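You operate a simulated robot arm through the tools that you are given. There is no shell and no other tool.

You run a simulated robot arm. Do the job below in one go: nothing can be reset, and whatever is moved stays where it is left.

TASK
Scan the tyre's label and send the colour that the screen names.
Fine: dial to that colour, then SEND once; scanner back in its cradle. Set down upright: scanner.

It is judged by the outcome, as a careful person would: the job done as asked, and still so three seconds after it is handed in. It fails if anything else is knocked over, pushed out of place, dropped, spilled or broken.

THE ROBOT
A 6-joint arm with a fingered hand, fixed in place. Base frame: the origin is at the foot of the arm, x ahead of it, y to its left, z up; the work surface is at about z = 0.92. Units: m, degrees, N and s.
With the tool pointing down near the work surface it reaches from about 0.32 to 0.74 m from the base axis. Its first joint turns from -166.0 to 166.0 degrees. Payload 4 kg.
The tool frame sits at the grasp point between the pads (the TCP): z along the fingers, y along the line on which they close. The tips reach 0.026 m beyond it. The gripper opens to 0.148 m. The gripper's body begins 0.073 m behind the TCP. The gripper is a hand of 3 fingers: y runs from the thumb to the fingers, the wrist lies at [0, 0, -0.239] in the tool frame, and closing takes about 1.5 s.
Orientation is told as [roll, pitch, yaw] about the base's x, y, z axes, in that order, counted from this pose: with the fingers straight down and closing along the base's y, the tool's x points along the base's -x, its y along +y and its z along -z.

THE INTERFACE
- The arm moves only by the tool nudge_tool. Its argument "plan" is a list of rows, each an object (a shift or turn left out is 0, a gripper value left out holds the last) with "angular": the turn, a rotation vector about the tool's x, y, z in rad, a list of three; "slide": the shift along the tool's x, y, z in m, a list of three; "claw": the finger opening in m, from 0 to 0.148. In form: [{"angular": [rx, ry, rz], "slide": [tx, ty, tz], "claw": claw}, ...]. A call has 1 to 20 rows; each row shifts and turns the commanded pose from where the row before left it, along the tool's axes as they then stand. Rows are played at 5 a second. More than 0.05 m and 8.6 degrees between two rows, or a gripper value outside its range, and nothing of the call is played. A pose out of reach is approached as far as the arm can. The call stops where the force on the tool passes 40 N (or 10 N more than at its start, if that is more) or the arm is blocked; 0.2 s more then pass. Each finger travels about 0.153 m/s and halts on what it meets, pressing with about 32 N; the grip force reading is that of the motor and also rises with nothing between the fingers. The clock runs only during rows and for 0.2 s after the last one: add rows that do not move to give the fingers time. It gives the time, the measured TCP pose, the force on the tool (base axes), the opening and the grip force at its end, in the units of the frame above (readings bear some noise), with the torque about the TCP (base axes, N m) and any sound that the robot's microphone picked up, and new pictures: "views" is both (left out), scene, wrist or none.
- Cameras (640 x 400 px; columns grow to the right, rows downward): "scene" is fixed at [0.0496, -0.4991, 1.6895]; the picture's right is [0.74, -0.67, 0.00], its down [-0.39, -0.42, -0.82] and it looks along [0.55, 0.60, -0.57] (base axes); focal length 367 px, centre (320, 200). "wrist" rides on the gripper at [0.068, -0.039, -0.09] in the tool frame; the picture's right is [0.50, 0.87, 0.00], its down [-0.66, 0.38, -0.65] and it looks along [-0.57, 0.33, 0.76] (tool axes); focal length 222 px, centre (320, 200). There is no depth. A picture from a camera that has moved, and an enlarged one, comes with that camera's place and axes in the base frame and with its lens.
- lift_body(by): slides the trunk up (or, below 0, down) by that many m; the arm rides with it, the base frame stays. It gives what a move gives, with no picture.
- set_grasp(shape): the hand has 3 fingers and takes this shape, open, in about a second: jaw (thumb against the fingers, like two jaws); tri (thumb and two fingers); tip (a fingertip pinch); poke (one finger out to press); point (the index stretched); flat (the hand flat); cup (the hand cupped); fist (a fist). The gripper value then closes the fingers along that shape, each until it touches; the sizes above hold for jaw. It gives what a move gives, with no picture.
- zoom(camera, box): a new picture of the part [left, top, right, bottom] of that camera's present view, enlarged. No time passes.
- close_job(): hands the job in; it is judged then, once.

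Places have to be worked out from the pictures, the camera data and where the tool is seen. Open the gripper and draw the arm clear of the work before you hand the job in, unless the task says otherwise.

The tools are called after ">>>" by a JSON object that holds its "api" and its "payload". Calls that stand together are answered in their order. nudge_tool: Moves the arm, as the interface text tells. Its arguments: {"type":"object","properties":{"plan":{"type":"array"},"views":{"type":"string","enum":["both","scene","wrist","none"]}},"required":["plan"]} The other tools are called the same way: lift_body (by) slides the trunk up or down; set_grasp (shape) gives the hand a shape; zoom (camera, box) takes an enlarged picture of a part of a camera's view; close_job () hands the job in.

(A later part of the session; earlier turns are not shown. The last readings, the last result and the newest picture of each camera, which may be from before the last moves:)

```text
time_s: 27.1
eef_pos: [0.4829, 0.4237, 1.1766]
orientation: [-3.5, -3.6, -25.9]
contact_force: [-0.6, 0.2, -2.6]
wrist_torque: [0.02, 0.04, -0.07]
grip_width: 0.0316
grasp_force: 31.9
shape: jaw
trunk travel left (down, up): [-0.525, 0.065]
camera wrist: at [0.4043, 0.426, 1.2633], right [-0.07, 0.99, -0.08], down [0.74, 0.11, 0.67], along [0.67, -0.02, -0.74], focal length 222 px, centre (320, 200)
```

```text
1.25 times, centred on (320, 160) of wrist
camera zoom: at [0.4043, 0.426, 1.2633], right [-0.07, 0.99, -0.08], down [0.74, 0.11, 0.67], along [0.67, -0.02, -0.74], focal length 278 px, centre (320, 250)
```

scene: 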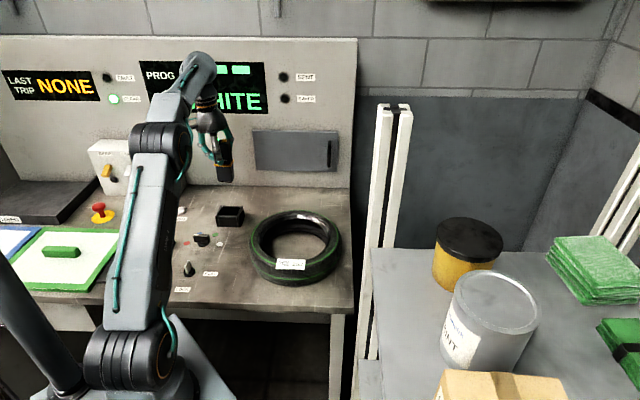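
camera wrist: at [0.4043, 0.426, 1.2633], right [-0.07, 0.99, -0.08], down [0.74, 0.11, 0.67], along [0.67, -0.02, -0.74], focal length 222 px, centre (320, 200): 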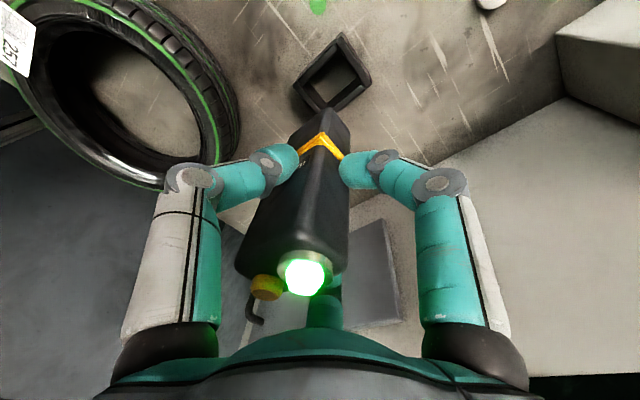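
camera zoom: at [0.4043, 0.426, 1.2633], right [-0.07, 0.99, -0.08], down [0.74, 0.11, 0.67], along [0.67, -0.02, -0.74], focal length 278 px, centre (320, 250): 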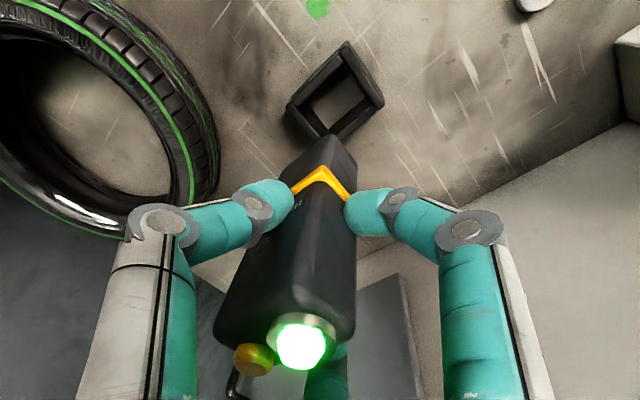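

The screen confirms WHITE. The scanner's yaw now matches the cradle; I take closer looks to measure its lean and offset before reinserting it.

>>> {"api": "zoom", "payload": {"camera": "scene", "box": [205, 130, 255, 190]}}

>>> {"api": "zoom", "payload": {"camera": "wrist", "box": [270, 20, 390, 170]}}

>>> {"api": "zoom", "payload": {"camera": "wrist", "box": [220, 150, 370, 310]}}

```text
6.67 times, centred on (230, 160) of scene
camera zoom: at [0.0496, -0.4991, 1.6895], right [0.74, -0.67, 0.0], down [-0.39, -0.42, -0.82], along [0.55, 0.6, -0.57], focal length 2446 px, centre (920, 467)
```

zoom: 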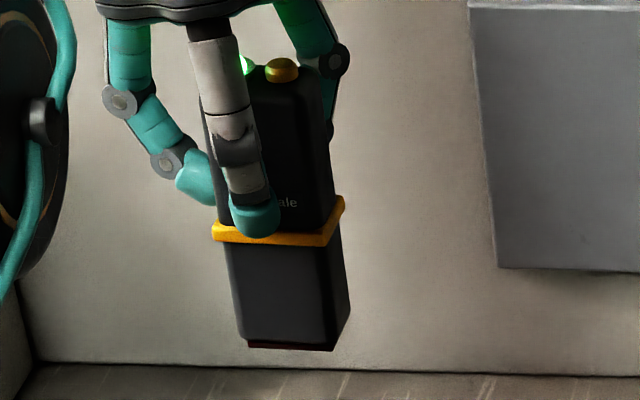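

```text
2.67 times, centred on (330, 95) of wrist
camera zoom: at [0.4043, 0.426, 1.2633], right [-0.07, 0.99, -0.08], down [0.74, 0.11, 0.67], along [0.67, -0.02, -0.74], focal length 592 px, centre (293, 480)
```

zoom: 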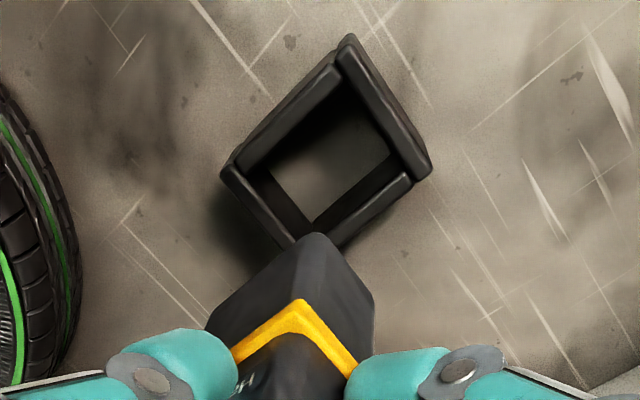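

```text
2.50 times, centred on (295, 230) of wrist
camera zoom: at [0.4043, 0.426, 1.2633], right [-0.07, 0.99, -0.08], down [0.74, 0.11, 0.67], along [0.67, -0.02, -0.74], focal length 555 px, centre (382, 125)
```

zoom: 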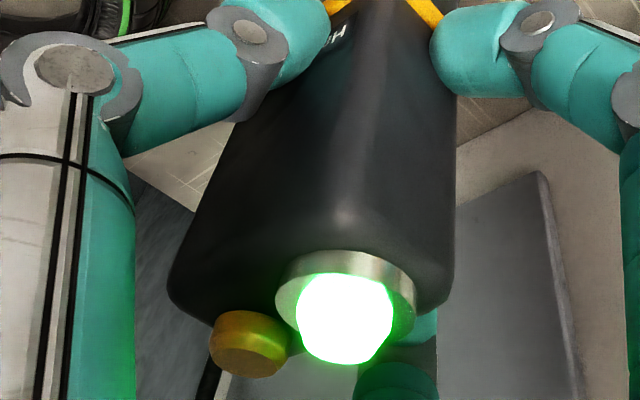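

My measurements: nose-bottom centre ≈ (0.489, 0.414), leaning ~3.5° toward −x at the bottom; cradle centre ≈ (0.4807, 0.4193). I straighten it, shift by (−0.014, +0.005) and lower 4 cm, then re-measure.

>>> {"api": "nudge_tool", "payload": {"plan": [{"angular": [-0.0267, -0.0547, 0.005]}, {"slide": [0.0096, 0, 0.019]}, {"slide": [0.0096, 0, 0.019]}, {}, {}]}}

>>> {"api": "zoom", "payload": {"camera": "scene", "box": [200, 150, 264, 240]}}

>>> {"api": "zoom", "payload": {"camera": "wrist", "box": [270, 20, 390, 170]}}

```text
time_s: 28.3
eef_pos: [0.471, 0.4302, 1.1383]
orientation: [-2.0, -6.7, -26.0]
contact_force: [-0.2, -0.2, -2.1]
wrist_torque: [0.02, 0.03, -0.01]
grip_width: 0.0314
grasp_force: 32.0
shape: jaw
trunk travel left (down, up): [-0.525, 0.065]
camera wrist: at [0.3847, 0.4321, 1.2194], right [-0.06, 0.99, -0.09], down [0.69, 0.11, 0.71], along [0.72, -0.02, -0.7], focal length 222 px, centre (320, 200)
```

scene: 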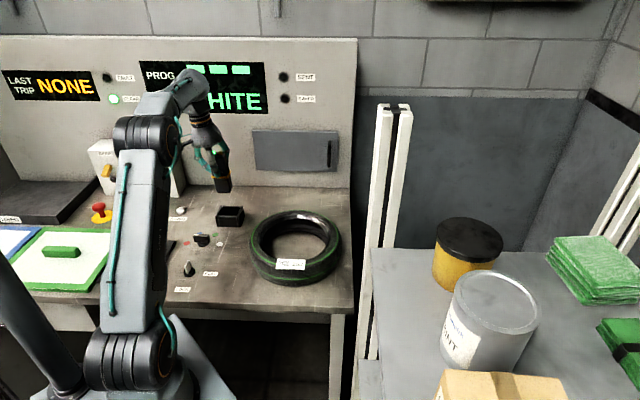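
wrist: 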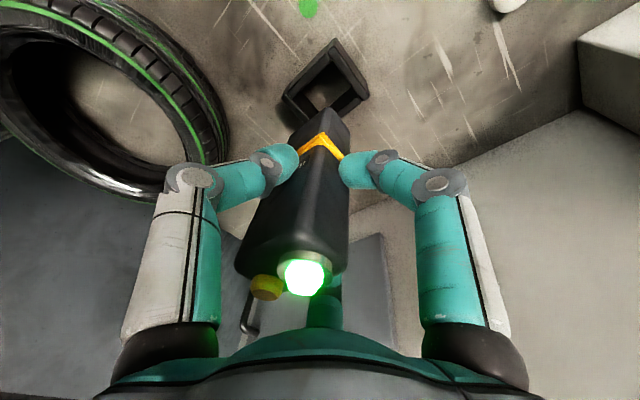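

```text
4.44 times, centred on (232, 195) of scene
camera zoom: at [0.0496, -0.4991, 1.6895], right [0.74, -0.67, 0.0], down [-0.39, -0.42, -0.82], along [0.55, 0.6, -0.57], focal length 1630 px, centre (711, 222)
```

zoom: 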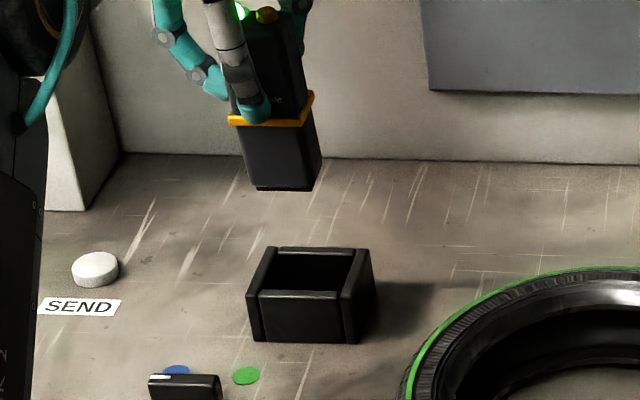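

```text
2.67 times, centred on (330, 95) of wrist
camera zoom: at [0.3847, 0.4321, 1.2194], right [-0.06, 0.99, -0.09], down [0.69, 0.11, 0.71], along [0.72, -0.02, -0.7], focal length 592 px, centre (293, 480)
```

zoom: 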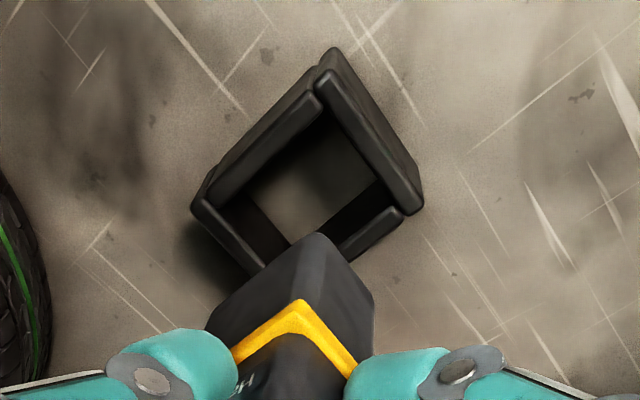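

The nose centre (0.4806, 0.4215) now lies over the cradle centre (≈0.482, 0.420) and is nearly upright. I descend vertically to just above the rim and check again.

>>> {"api": "nudge_tool", "payload": {"plan": [{"slide": [0.00233, 0.0007, 0.01986]}, {"slide": [0.00233, 0.0007, 0.01986]}, {"slide": [0.0021, 0.0006, 0.0178]}, {}, {}]}}

>>> {"api": "zoom", "payload": {"camera": "scene", "box": [200, 160, 264, 240]}}

>>> {"api": "zoom", "payload": {"camera": "wrist", "box": [270, 20, 390, 170]}}

```text
time_s: 29.5
eef_pos: [0.4701, 0.4297, 1.0791]
orientation: [-2.0, -6.6, -26.1]
contact_force: [0.6, -0.7, -1.6]
wrist_torque: [0.02, 0.0, 0.02]
grip_width: 0.0313
grasp_force: 32.2
shape: jaw
trunk travel left (down, up): [-0.525, 0.065]
camera wrist: at [0.3852, 0.4313, 1.1612], right [-0.06, 0.99, -0.09], down [0.69, 0.11, 0.71], along [0.72, -0.02, -0.7], focal length 222 px, centre (320, 200)
```

scene: 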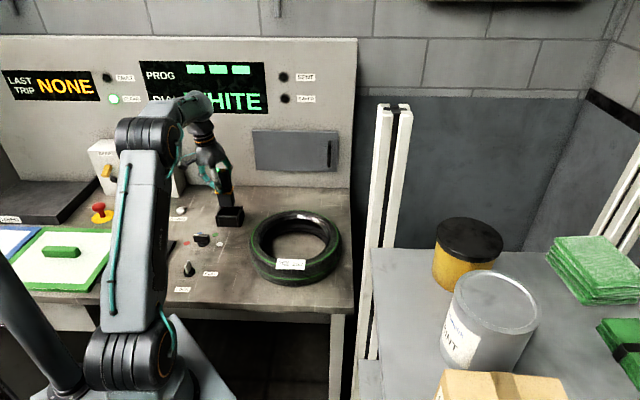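
wrist: 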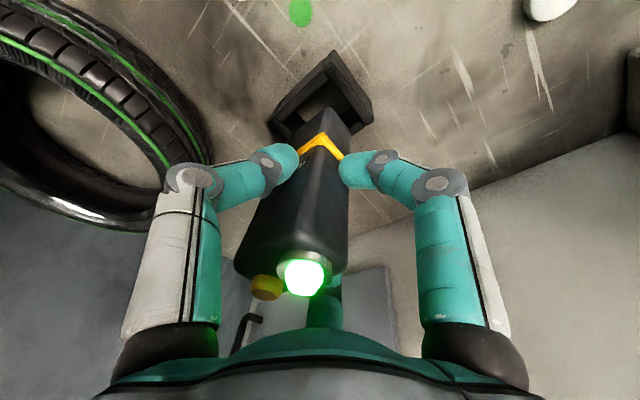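

```text
5.00 times, centred on (232, 200) of scene
camera zoom: at [0.0496, -0.4991, 1.6895], right [0.74, -0.67, 0.0], down [-0.39, -0.42, -0.82], along [0.55, 0.6, -0.57], focal length 1834 px, centre (760, 200)
```

zoom: 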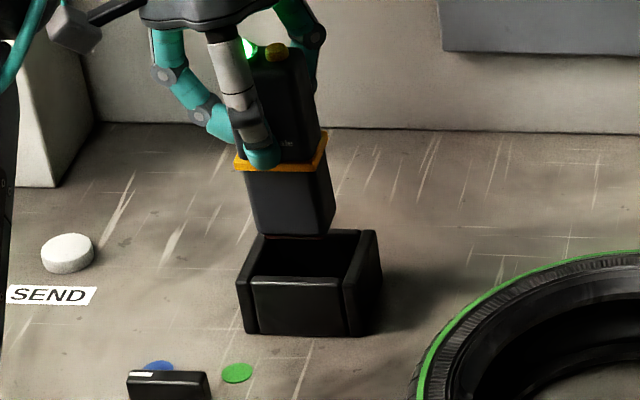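

```text
2.67 times, centred on (330, 95) of wrist
camera zoom: at [0.3852, 0.4313, 1.1612], right [-0.06, 0.99, -0.09], down [0.69, 0.11, 0.71], along [0.72, -0.02, -0.7], focal length 592 px, centre (293, 480)
```

zoom: 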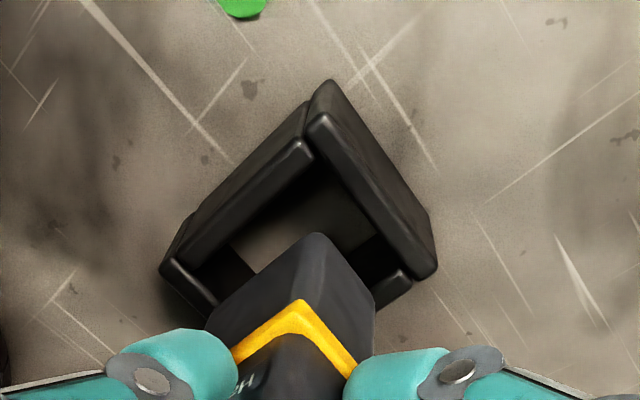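

The nose is just above the opening with slightly less gap at the left; I shift 2.5 mm to the right (along the wall) and descend into the cradle.

>>> {"api": "nudge_tool", "payload": {"plan": [{"slide": [-0.0024, -0.0007, 0]}, {"slide": [0.0012, 0.0003, 0.0099]}, {"slide": [0.0012, 0.0003, 0.0099]}, {"slide": [0.0012, 0.0003, 0.0099]}, {"slide": [0.0012, 0.0003, 0.0099]}, {}, {}]}}

>>> {"api": "zoom", "payload": {"camera": "scene", "box": [200, 160, 264, 240]}}

>>> {"api": "zoom", "payload": {"camera": "wrist", "box": [270, 20, 390, 170]}}

```text
time_s: 31.1
eef_pos: [0.4735, 0.4282, 1.0379]
orientation: [-2.0, -6.7, -26.2]
contact_force: [0.4, 0.2, -3.0]
wrist_torque: [0.02, 0.03, -0.01]
grip_width: 0.0315
grasp_force: 32.2
shape: jaw
trunk travel left (down, up): [-0.525, 0.065]
camera wrist: at [0.3882, 0.4304, 1.1199], right [-0.06, 0.99, -0.09], down [0.69, 0.11, 0.71], along [0.72, -0.02, -0.7], focal length 222 px, centre (320, 200)
```

scene: 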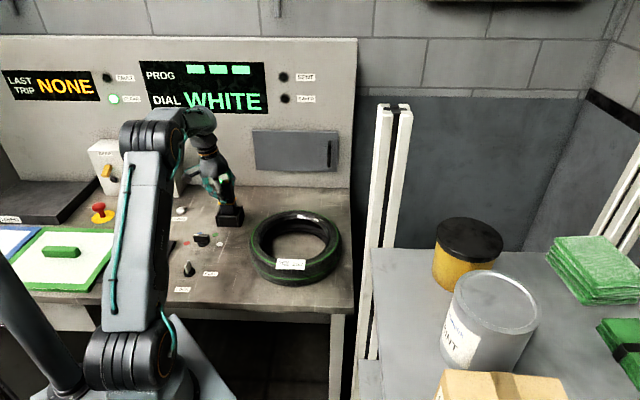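
wrist: 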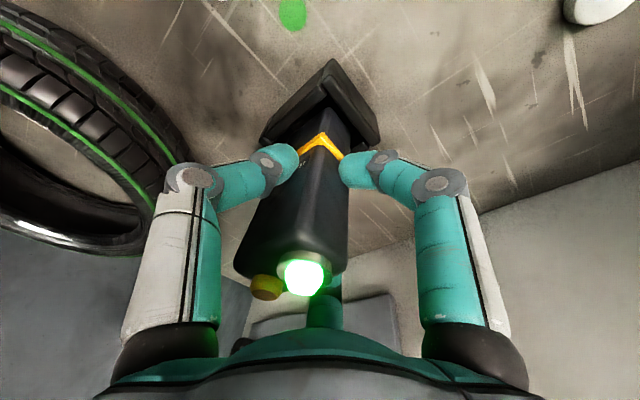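

```text
5.00 times, centred on (232, 200) of scene
camera zoom: at [0.0496, -0.4991, 1.6895], right [0.74, -0.67, 0.0], down [-0.39, -0.42, -0.82], along [0.55, 0.6, -0.57], focal length 1834 px, centre (760, 200)
```

zoom: 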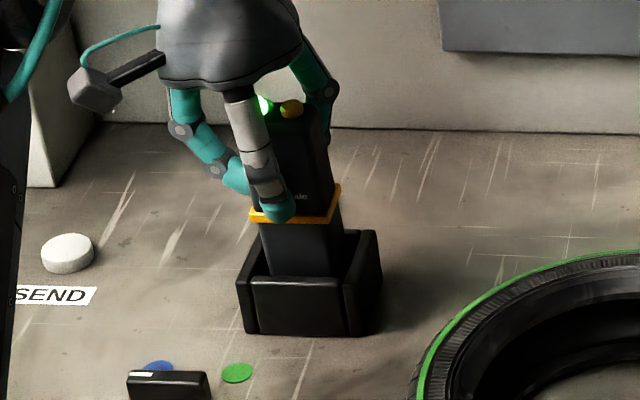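

```text
2.67 times, centred on (330, 95) of wrist
camera zoom: at [0.3882, 0.4304, 1.1199], right [-0.06, 0.99, -0.09], down [0.69, 0.11, 0.71], along [0.72, -0.02, -0.7], focal length 592 px, centre (293, 480)
```

zoom: 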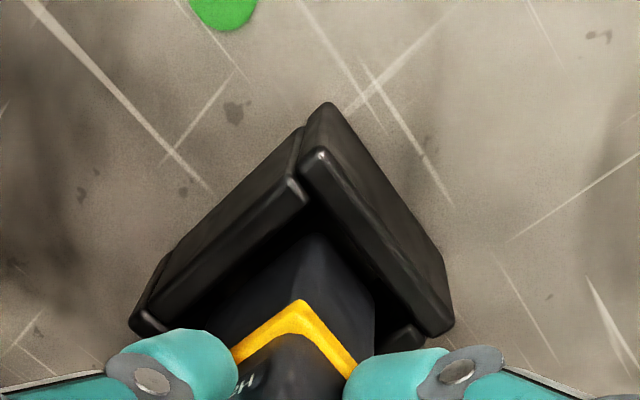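

The nose is inside the cradle without contact. I descend in small steps, watching the vertical force.

>>> {"api": "nudge_tool", "payload": {"plan": [{"slide": [0.0006, 0.0002, 0.005]}, {"slide": [0.0006, 0.0002, 0.005]}, {"slide": [0.0006, 0.0002, 0.005]}, {}, {}], "views": "scene"}}

>>> {"api": "zoom", "payload": {"camera": "scene", "box": [200, 160, 264, 240]}}

```text
time_s: 32.3
eef_pos: [0.4717, 0.4274, 1.0235]
orientation: [-2.0, -6.7, -26.1]
contact_force: [0.0, 0.1, -2.6]
wrist_torque: [0.05, 0.04, 0.01]
grip_width: 0.0314
grasp_force: 32.1
shape: jaw
trunk travel left (down, up): [-0.525, 0.065]
```

scene: 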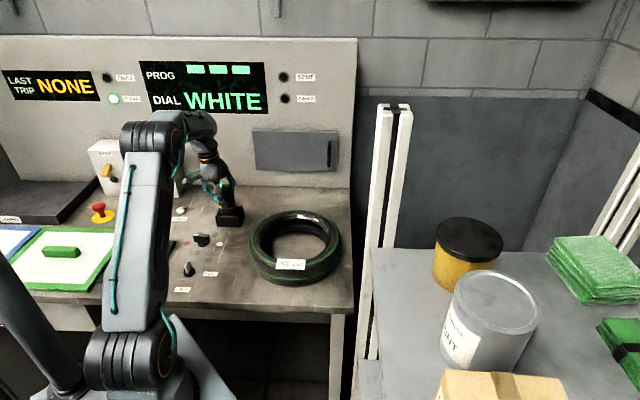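

```text
5.00 times, centred on (232, 200) of scene
camera zoom: at [0.0496, -0.4991, 1.6895], right [0.74, -0.67, 0.0], down [-0.39, -0.42, -0.82], along [0.55, 0.6, -0.57], focal length 1834 px, centre (760, 200)
```

zoom: 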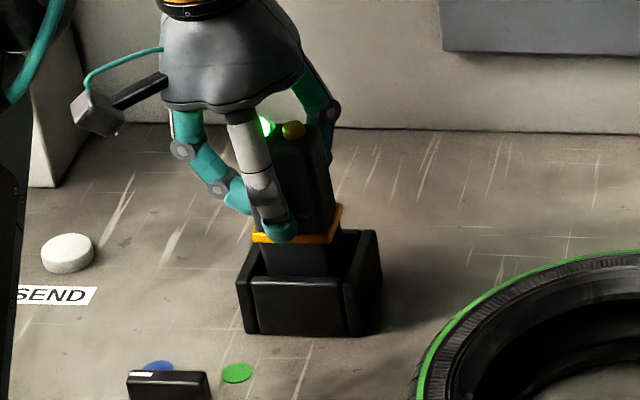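

>>> {"api": "nudge_tool", "payload": {"plan": [{"slide": [0.0005, 0.0001, 0.004]}, {"slide": [0.0002, 0.0001, 0.0015]}, {"slide": [0.0002, 0.0, 0.0012]}, {}, {}], "views": "none"}}

```text
time_s: 33.5
eef_pos: [0.4715, 0.4266, 1.0175]
orientation: [-2.0, -6.7, -26.2]
contact_force: [0.3, 0.1, -2.4]
wrist_torque: [0.04, 0.03, -0.05]
grip_width: 0.0315
grasp_force: 31.7
shape: jaw
trunk travel left (down, up): [-0.525, 0.065]
```

>>> {"api": "nudge_tool", "payload": {"plan": [{"slide": [0.0002, 0.0001, 0.0015]}, {}, {}], "views": "none"}}

>>> {"api": "zoom", "payload": {"camera": "scene", "box": [200, 160, 264, 240]}}

>>> {"api": "zoom", "payload": {"camera": "wrist", "box": [240, 20, 390, 310]}}

```text
time_s: 34.3
eef_pos: [0.4721, 0.4263, 1.0155]
orientation: [-1.9, -6.7, -26.1]
contact_force: [0.6, -0.5, -2.4]
wrist_torque: [0.03, 0.01, 0.03]
grip_width: 0.0312
grasp_force: 31.6
shape: jaw
trunk travel left (down, up): [-0.525, 0.065]
```

```text
5.00 times, centred on (232, 200) of scene
camera zoom: at [0.0496, -0.4991, 1.6895], right [0.74, -0.67, 0.0], down [-0.39, -0.42, -0.82], along [0.55, 0.6, -0.57], focal length 1834 px, centre (760, 200)
```

zoom: 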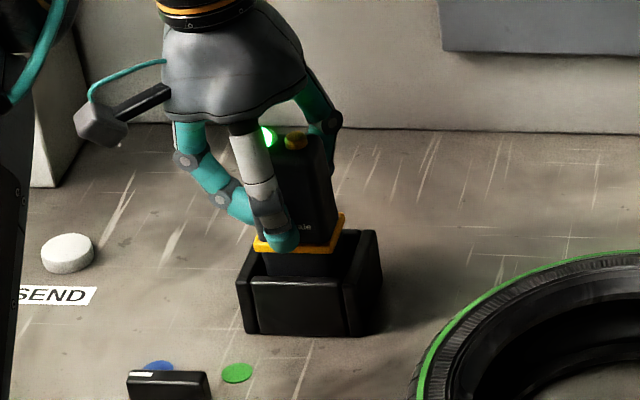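

```text
1.38 times, centred on (315, 165) of wrist
camera zoom: at [0.3866, 0.4291, 1.0977], right [-0.06, 0.99, -0.09], down [0.69, 0.11, 0.71], along [0.72, -0.02, -0.7], focal length 306 px, centre (327, 248)
```

zoom: 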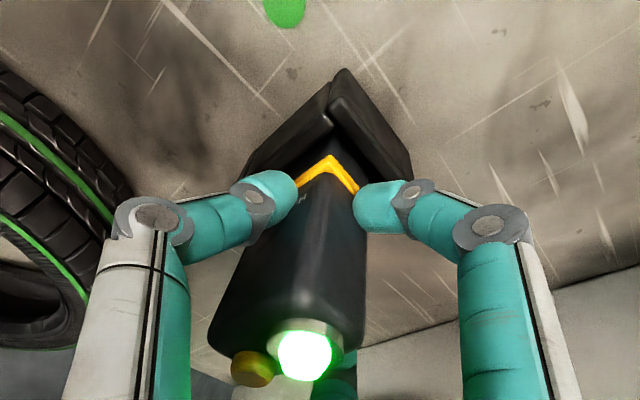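

>>> {"api": "nudge_tool", "payload": {"plan": [{"slide": [0.0001, 0.0, 0.001]}, {}, {}], "views": "none"}}

>>> {"api": "nudge_tool", "payload": {"plan": [{"slide": [0.0001, 0.0, 0.001]}, {}, {}], "views": "none"}}

```text
time_s: 35.1
eef_pos: [0.4718, 0.4278, 1.0158]
orientation: [-2.0, -6.7, -26.0]
contact_force: [1.1, -0.6, -2.3]
wrist_torque: [0.0, 0.01, -0.03]
grip_width: 0.0315
grasp_force: 31.9
shape: jaw
trunk travel left (down, up): [-0.525, 0.065]
```

```text
time_s: 35.9
eef_pos: [0.4706, 0.4267, 1.0137]
orientation: [-1.9, -6.6, -26.1]
contact_force: [-0.3, -0.5, 3.1]
wrist_torque: [0.0, 0.0, -0.01]
grip_width: 0.0319
grasp_force: 32.2
shape: jaw
trunk travel left (down, up): [-0.525, 0.065]
```

The vertical force turned to +3 N, so the nose rests on the cradle floor. I open the fingers gradually.

>>> {"api": "nudge_tool", "payload": {"plan": [{"claw": 0.034}, {"claw": 0.038}, {"claw": 0.043}, {"claw": 0.05}, {"claw": 0.06}, {"claw": 0.075}, {"claw": 0.09}, {}, {}]}}

>>> {"api": "zoom", "payload": {"camera": "scene", "box": [200, 160, 264, 240]}}

```text
time_s: 37.9
eef_pos: [0.4724, 0.4279, 1.0151]
orientation: [-2.1, -6.7, -26.0]
contact_force: [0.2, -0.3, -0.3]
wrist_torque: [-0.02, 0.02, 0.0]
grip_width: 0.0892
grasp_force: 0.0
shape: jaw
trunk travel left (down, up): [-0.525, 0.065]
camera wrist: at [0.3867, 0.4291, 1.0959], right [-0.06, 0.99, -0.09], down [0.69, 0.11, 0.71], along [0.72, -0.02, -0.7], focal length 222 px, centre (320, 200)
```

scene: 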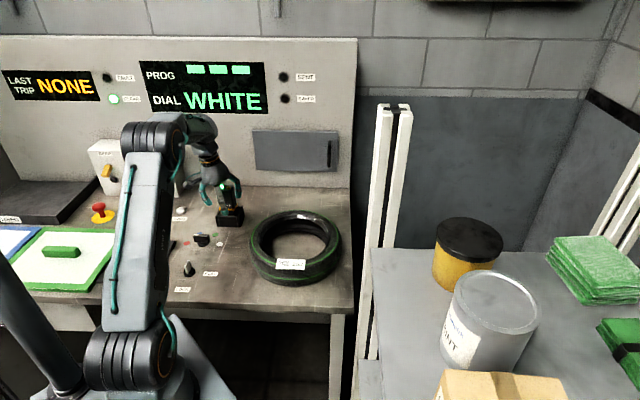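
wrist: 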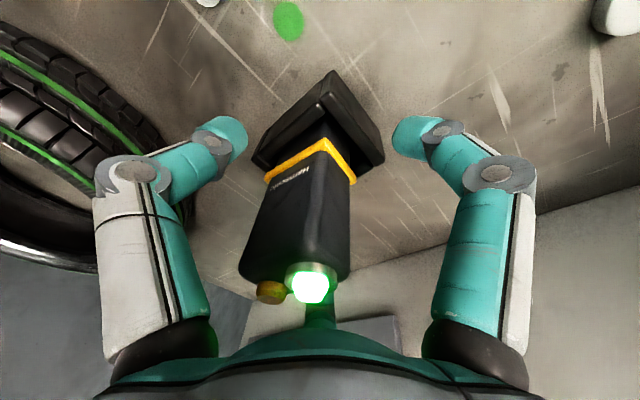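

```text
5.00 times, centred on (232, 200) of scene
camera zoom: at [0.0496, -0.4991, 1.6895], right [0.74, -0.67, 0.0], down [-0.39, -0.42, -0.82], along [0.55, 0.6, -0.57], focal length 1834 px, centre (760, 200)
```

zoom: 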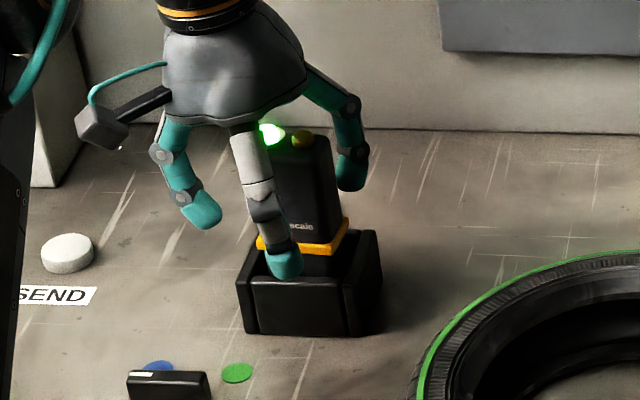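

The scanner stands free in the cradle. I open wide and retract vertically.

>>> {"api": "nudge_tool", "payload": {"plan": [{"claw": 0.148}, {}, {}, {"slide": [-0.0023, -0.0007, -0.0199]}, {"slide": [-0.0023, -0.0007, -0.0199]}, {"slide": [-0.0047, -0.0014, -0.0397]}, {"slide": [-0.0047, -0.0014, -0.0397]}, {"slide": [-0.0047, -0.0014, -0.0397]}, {}]}}

>>> {"api": "zoom", "payload": {"camera": "scene", "box": [150, 170, 264, 300]}}

>>> {"api": "zoom", "payload": {"camera": "wrist", "box": [220, 0, 420, 170]}}

```text
time_s: 39.9
eef_pos: [0.4679, 0.4279, 1.173]
orientation: [-2.0, -6.5, -26.1]
contact_force: [0.2, 0.0, 0.1]
wrist_torque: [0.02, 0.01, -0.03]
grip_width: 0.1481
grasp_force: 0.1
shape: jaw
trunk travel left (down, up): [-0.525, 0.065]
camera wrist: at [0.3829, 0.4294, 1.2549], right [-0.06, 0.99, -0.09], down [0.69, 0.11, 0.71], along [0.72, -0.02, -0.7], focal length 222 px, centre (320, 200)
```

scene: 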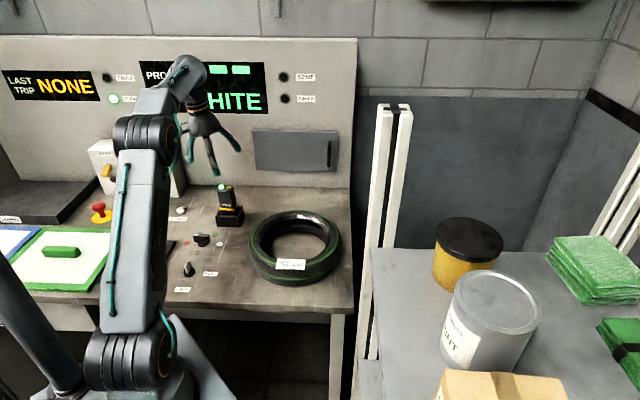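
wrist: 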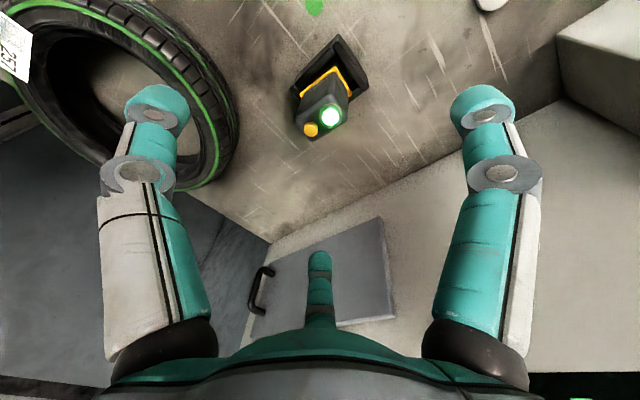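

```text
3.08 times, centred on (207, 235) of scene
camera zoom: at [0.0496, -0.4991, 1.6895], right [0.74, -0.67, 0.0], down [-0.39, -0.42, -0.82], along [0.55, 0.6, -0.57], focal length 1129 px, centre (668, 92)
```

zoom: 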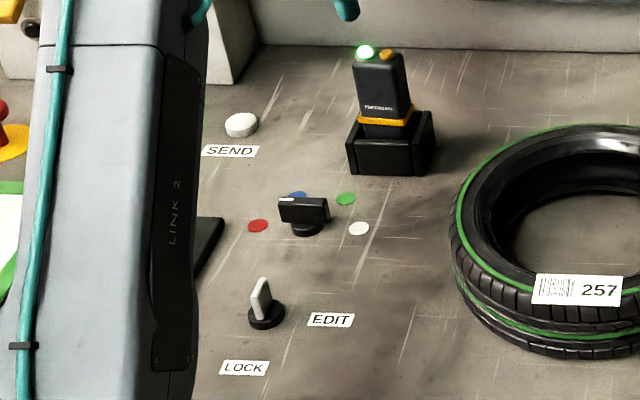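

```text
2.35 times, centred on (320, 85) of wrist
camera zoom: at [0.3829, 0.4294, 1.2549], right [-0.06, 0.99, -0.09], down [0.69, 0.11, 0.71], along [0.72, -0.02, -0.7], focal length 523 px, centre (320, 471)
```

zoom: 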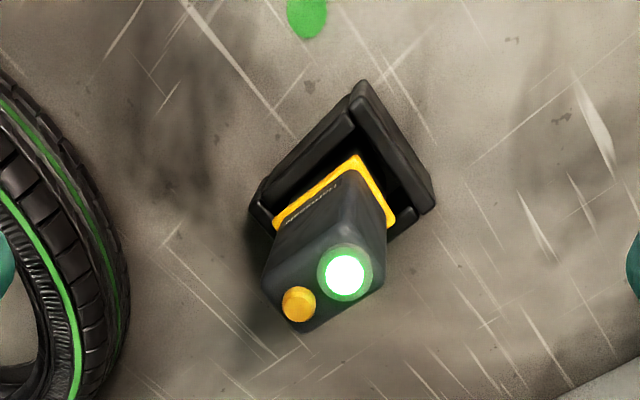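

Scanner is seated upright. Next the dial, centred near (0.36, 0.382): I make the tool vertical again, narrow the fingers and move above it for a close look.

>>> {"api": "nudge_tool", "payload": {"plan": [{"angular": [-0.035, 0.1166, 0]}, {"slide": [0.0257, -0.0296, 0]}, {"slide": [0.0257, -0.0296, 0]}, {"slide": [0.0257, -0.0296, 0]}, {"slide": [0, 0, 0.02], "claw": 0.148}, {}, {}]}}

>>> {"api": "zoom", "payload": {"camera": "wrist", "box": [220, 10, 420, 180]}}

```text
time_s: 41.5
eef_pos: [0.3632, 0.3824, 1.1503]
orientation: [0.0, 0.0, -26.3]
contact_force: [0.3, -0.4, 0.1]
wrist_torque: [0.01, -0.02, 0.0]
grip_width: 0.1478
grasp_force: 0.1
shape: jaw
trunk travel left (down, up): [-0.525, 0.065]
camera wrist: at [0.2848, 0.3772, 1.2394], right [-0.07, 1.0, 0.0], down [0.75, 0.05, 0.65], along [0.65, 0.04, -0.76], focal length 222 px, centre (320, 200)
```

scene: 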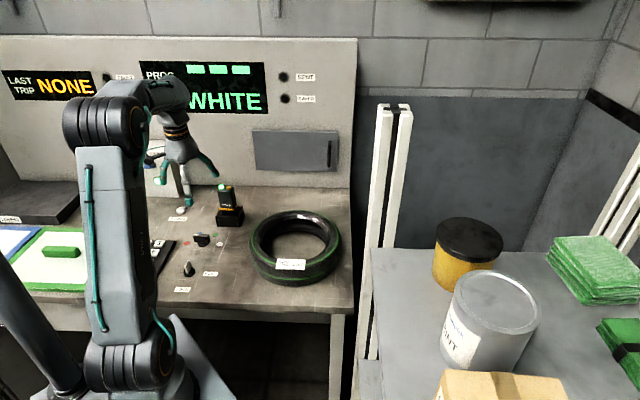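
wrist: 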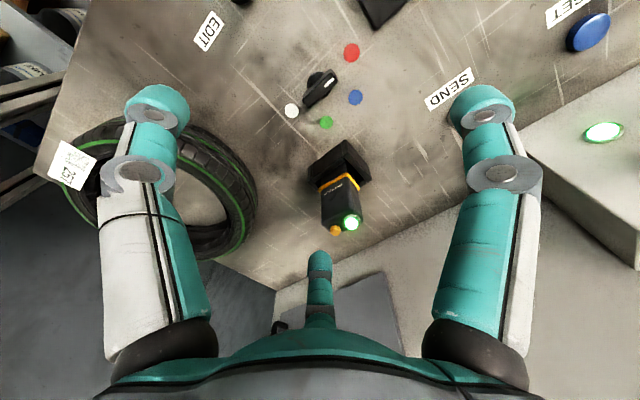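

```text
2.35 times, centred on (320, 95) of wrist
camera zoom: at [0.2848, 0.3772, 1.2394], right [-0.07, 1.0, 0.0], down [0.75, 0.05, 0.65], along [0.65, 0.04, -0.76], focal length 523 px, centre (320, 447)
```

zoom: 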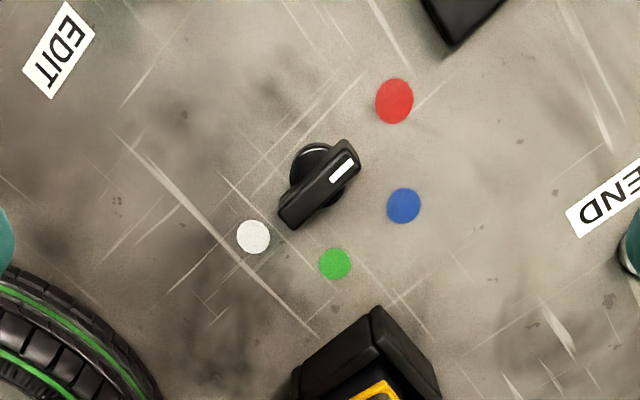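

The dial's pointer (white mark) is at red (~138°); white is at −46°, 180° clockwise via blue and green. I align the hand with the bar (yaw −42°), centre on (0.3595, 0.3806) and come down to just above the bar with fingers at 0.08.

>>> {"api": "nudge_tool", "payload": {"plan": [{"angular": [0, 0, 0.137], "claw": 0.08}, {"angular": [0, 0, 0.137]}, {"slide": [0.0015, -0.0038, 0]}, {"slide": [0, 0, 0.04]}, {"slide": [0, 0, 0.04]}, {"slide": [0, 0, 0.04]}, {"slide": [0, 0, 0.03]}, {}, {}]}}

>>> {"api": "zoom", "payload": {"camera": "scene", "box": [150, 170, 264, 300]}}

>>> {"api": "zoom", "payload": {"camera": "wrist", "box": [220, 60, 420, 230]}}

```text
time_s: 43.5
eef_pos: [0.3623, 0.3789, 1.0054]
orientation: [0.1, 0.0, -41.9]
contact_force: [0.1, 0.2, 0.3]
wrist_torque: [-0.03, 0.0, -0.03]
grip_width: 0.0806
grasp_force: 0.1
shape: jaw
trunk travel left (down, up): [-0.525, 0.065]
camera wrist: at [0.2854, 0.3952, 1.0933], right [0.21, 0.98, 0.0], down [0.74, -0.16, 0.65], along [0.64, -0.13, -0.76], focal length 222 px, centre (320, 200)
```

scene: 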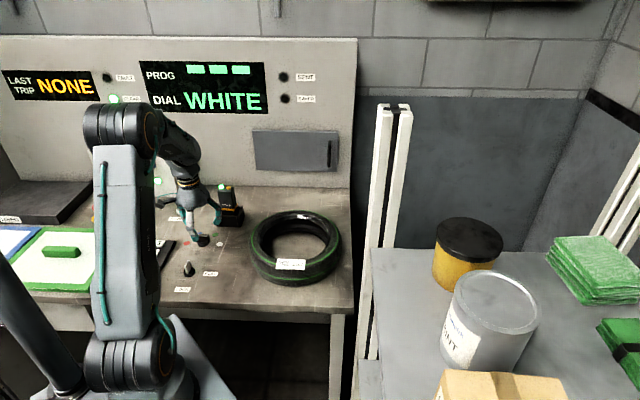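
wrist: 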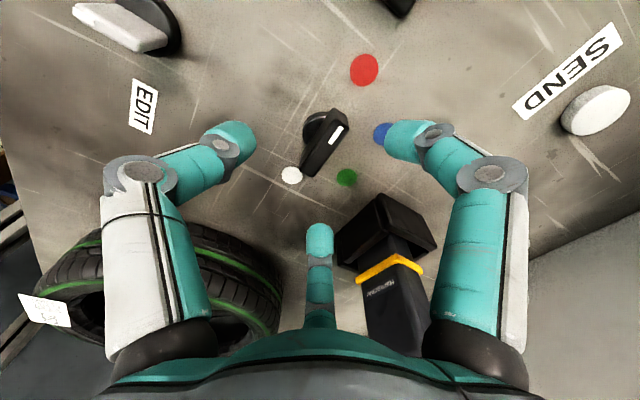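

```text
3.08 times, centred on (207, 235) of scene
camera zoom: at [0.0496, -0.4991, 1.6895], right [0.74, -0.67, 0.0], down [-0.39, -0.42, -0.82], along [0.55, 0.6, -0.57], focal length 1129 px, centre (668, 92)
```

zoom: 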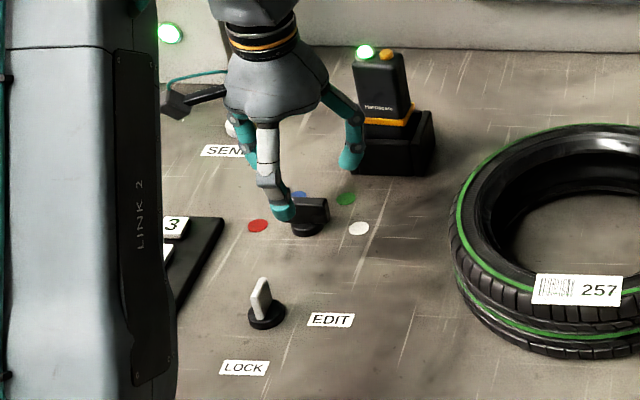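

```text
2.35 times, centred on (320, 145) of wrist
camera zoom: at [0.2854, 0.3952, 1.0933], right [0.21, 0.98, 0.0], down [0.74, -0.16, 0.65], along [0.64, -0.13, -0.76], focal length 523 px, centre (320, 329)
```

zoom: 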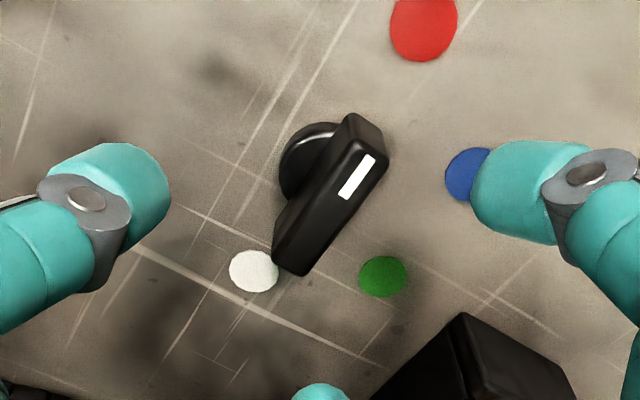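

The bar is at 135.6°. I fine-adjust yaw and centre, then descend to TCP z ≈ 0.961 around the bar.

>>> {"api": "nudge_tool", "payload": {"plan": [{"angular": [0, 0, 0.042]}, {"slide": [0.0032, -0.0007, 0]}, {"slide": [0, 0, 0.015]}, {"slide": [0, 0, 0.015]}, {"slide": [0, 0, 0.014]}, {}, {}]}}

>>> {"api": "zoom", "payload": {"camera": "scene", "box": [160, 170, 250, 270]}}

>>> {"api": "zoom", "payload": {"camera": "wrist", "box": [220, 60, 420, 230]}}

```text
time_s: 45.1
eef_pos: [0.3569, 0.3815, 0.9593]
orientation: [0.0, 0.0, -44.2]
contact_force: [0.2, 0.8, 0.6]
wrist_torque: [0.04, -0.03, 0.02]
grip_width: 0.0804
grasp_force: 0.1
shape: jaw
trunk travel left (down, up): [-0.525, 0.065]
camera wrist: at [0.2826, 0.4006, 1.0479], right [0.25, 0.97, 0.0], down [0.73, -0.19, 0.65], along [0.63, -0.16, -0.76], focal length 222 px, centre (320, 200)
```

scene: 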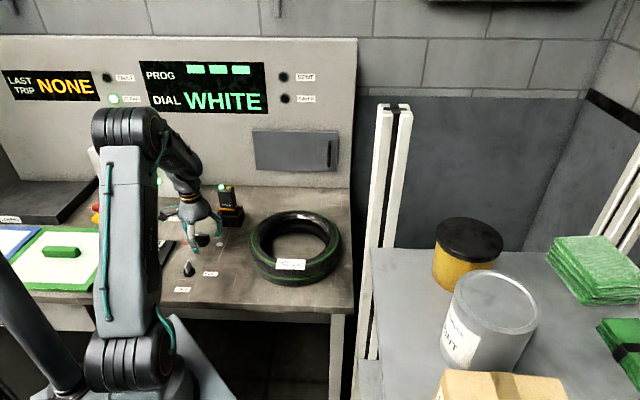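
wrist: 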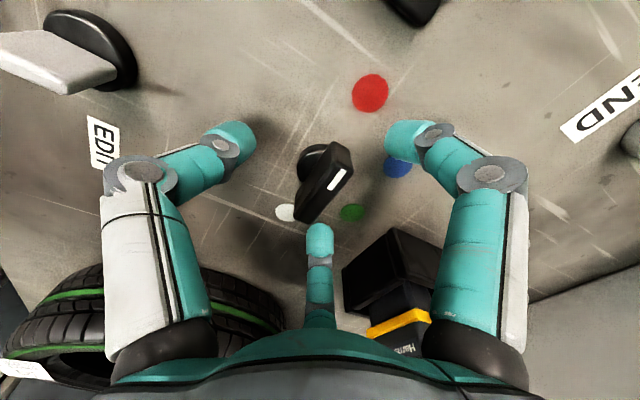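

```text
4.00 times, centred on (205, 220) of scene
camera zoom: at [0.0496, -0.4991, 1.6895], right [0.74, -0.67, 0.0], down [-0.39, -0.42, -0.82], along [0.55, 0.6, -0.57], focal length 1467 px, centre (780, 120)
```

zoom: 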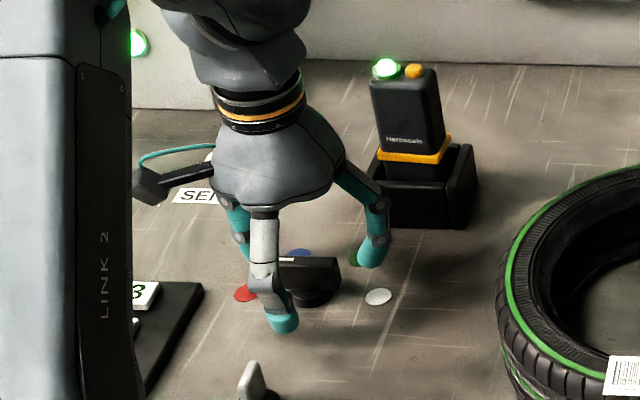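

```text
2.35 times, centred on (320, 145) of wrist
camera zoom: at [0.2826, 0.4006, 1.0479], right [0.25, 0.97, 0.0], down [0.73, -0.19, 0.65], along [0.63, -0.16, -0.76], focal length 523 px, centre (320, 329)
```

zoom: 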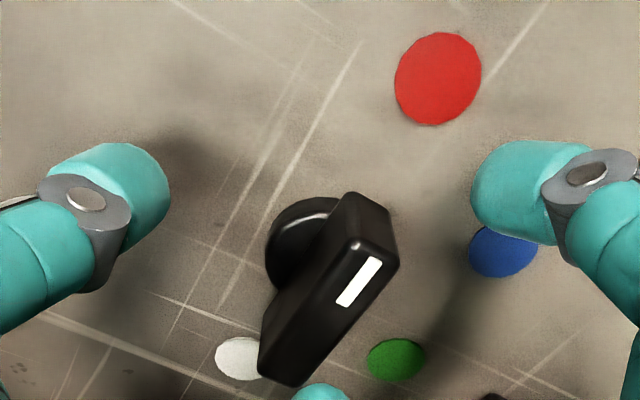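

The bar is well centred between the fingers. I close on it.

>>> {"api": "nudge_tool", "payload": {"plan": [{"claw": 0.06}, {"claw": 0.045}, {"claw": 0.035}, {"claw": 0.025}, {"claw": 0.015}, {"claw": 0.005}, {"claw": 0.0}, {}, {}]}}

>>> {"api": "zoom", "payload": {"camera": "wrist", "box": [220, 60, 420, 230]}}

```text
time_s: 47.1
eef_pos: [0.3585, 0.3828, 0.9579]
orientation: [0.0, 0.0, -44.4]
contact_force: [7.0, 6.3, -7.5]
wrist_torque: [0.09, -0.06, 0.01]
grip_width: 0.0077
grasp_force: 32.0
shape: jaw
trunk travel left (down, up): [-0.525, 0.065]
camera wrist: at [0.2834, 0.4014, 1.0472], right [0.25, 0.97, 0.0], down [0.73, -0.19, 0.65], along [0.63, -0.16, -0.76], focal length 222 px, centre (320, 200)
```

scene: 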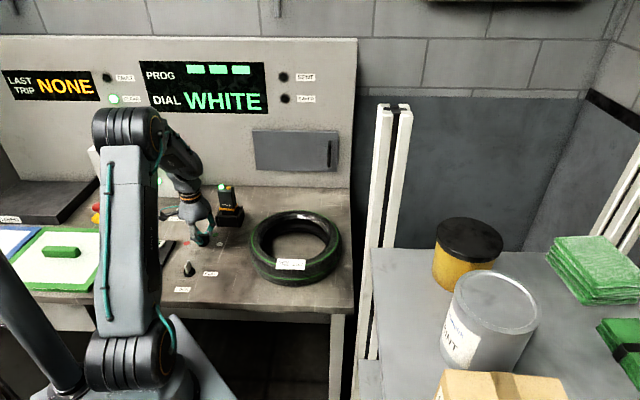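
wrist: 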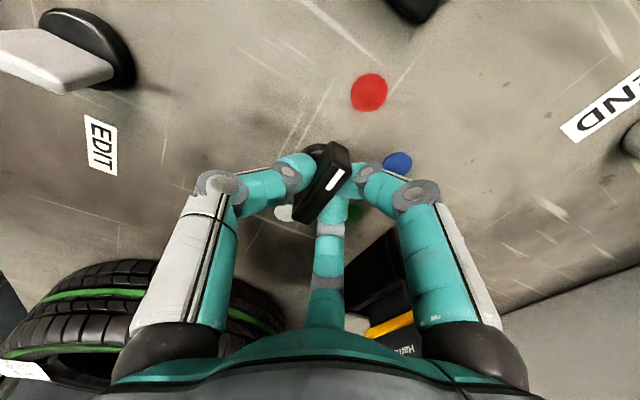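

```text
2.35 times, centred on (320, 145) of wrist
camera zoom: at [0.2834, 0.4014, 1.0472], right [0.25, 0.97, 0.0], down [0.73, -0.19, 0.65], along [0.63, -0.16, -0.76], focal length 523 px, centre (320, 329)
```

zoom: 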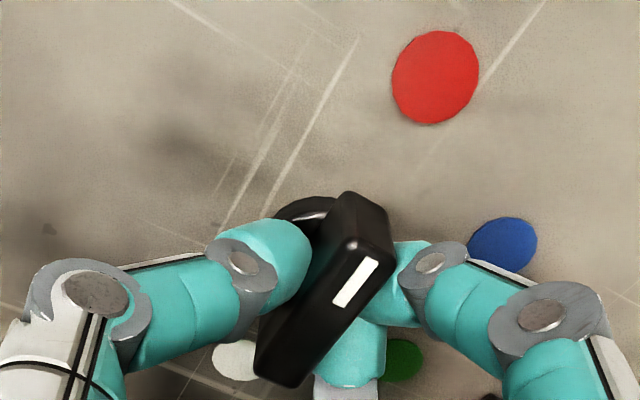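

Firm grip with thumb on one side and both fingers on the other. I rotate clockwise by 61° toward blue as the first stage.

>>> {"api": "nudge_tool", "payload": {"plan": [{"angular": [0, 0, 0.1]}, {"angular": [0, 0, 0.1]}, {"angular": [0, 0, 0.1]}, {"angular": [0, 0, 0.1]}, {"angular": [0, 0, 0.1]}, {"angular": [0, 0, 0.1]}, {"angular": [0, 0, 0.1]}, {"angular": [0, 0, 0.1]}, {"angular": [0, 0, 0.1]}, {"angular": [0, 0, 0.1]}, {"angular": [0, 0, 0.06]}, {}, {}]}}

>>> {"api": "zoom", "payload": {"camera": "scene", "box": [160, 170, 250, 270]}}

>>> {"api": "zoom", "payload": {"camera": "wrist", "box": [220, 60, 420, 230]}}

```text
time_s: 49.9
eef_pos: [0.3594, 0.3822, 0.9593]
orientation: [-0.2, -0.1, -105.1]
contact_force: [17.5, 4.2, -19.3]
wrist_torque: [0.14, -0.2, 0.0]
grip_width: 0.0069
grasp_force: 32.2
shape: jaw
trunk travel left (down, up): [-0.525, 0.065]
camera wrist: at [0.3393, 0.458, 1.0478], right [0.97, 0.26, 0.0], down [0.2, -0.73, 0.65], along [0.17, -0.63, -0.76], focal length 222 px, centre (320, 200)
```

scene: 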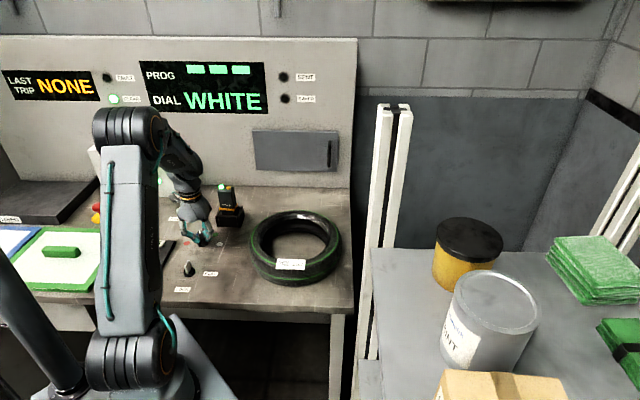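
wrist: 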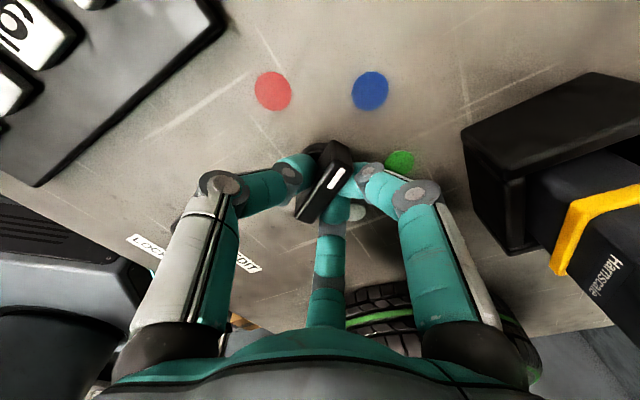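

```text
4.00 times, centred on (205, 220) of scene
camera zoom: at [0.0496, -0.4991, 1.6895], right [0.74, -0.67, 0.0], down [-0.39, -0.42, -0.82], along [0.55, 0.6, -0.57], focal length 1467 px, centre (780, 120)
```

zoom: 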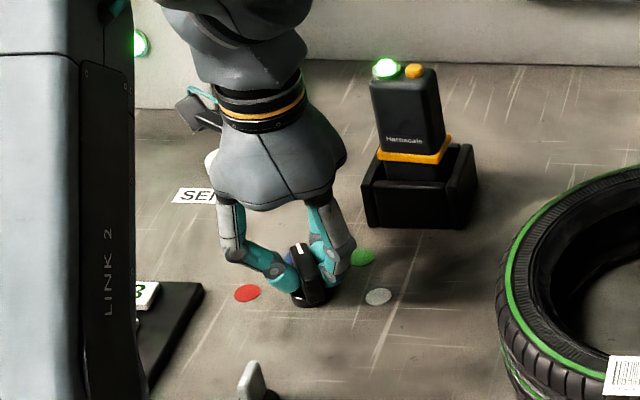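

```text
2.35 times, centred on (320, 145) of wrist
camera zoom: at [0.3393, 0.458, 1.0478], right [0.97, 0.26, 0.0], down [0.2, -0.73, 0.65], along [0.17, -0.63, -0.76], focal length 523 px, centre (320, 329)
```

zoom: 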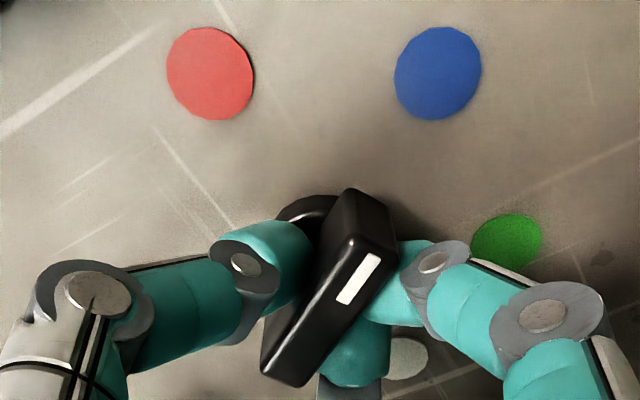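

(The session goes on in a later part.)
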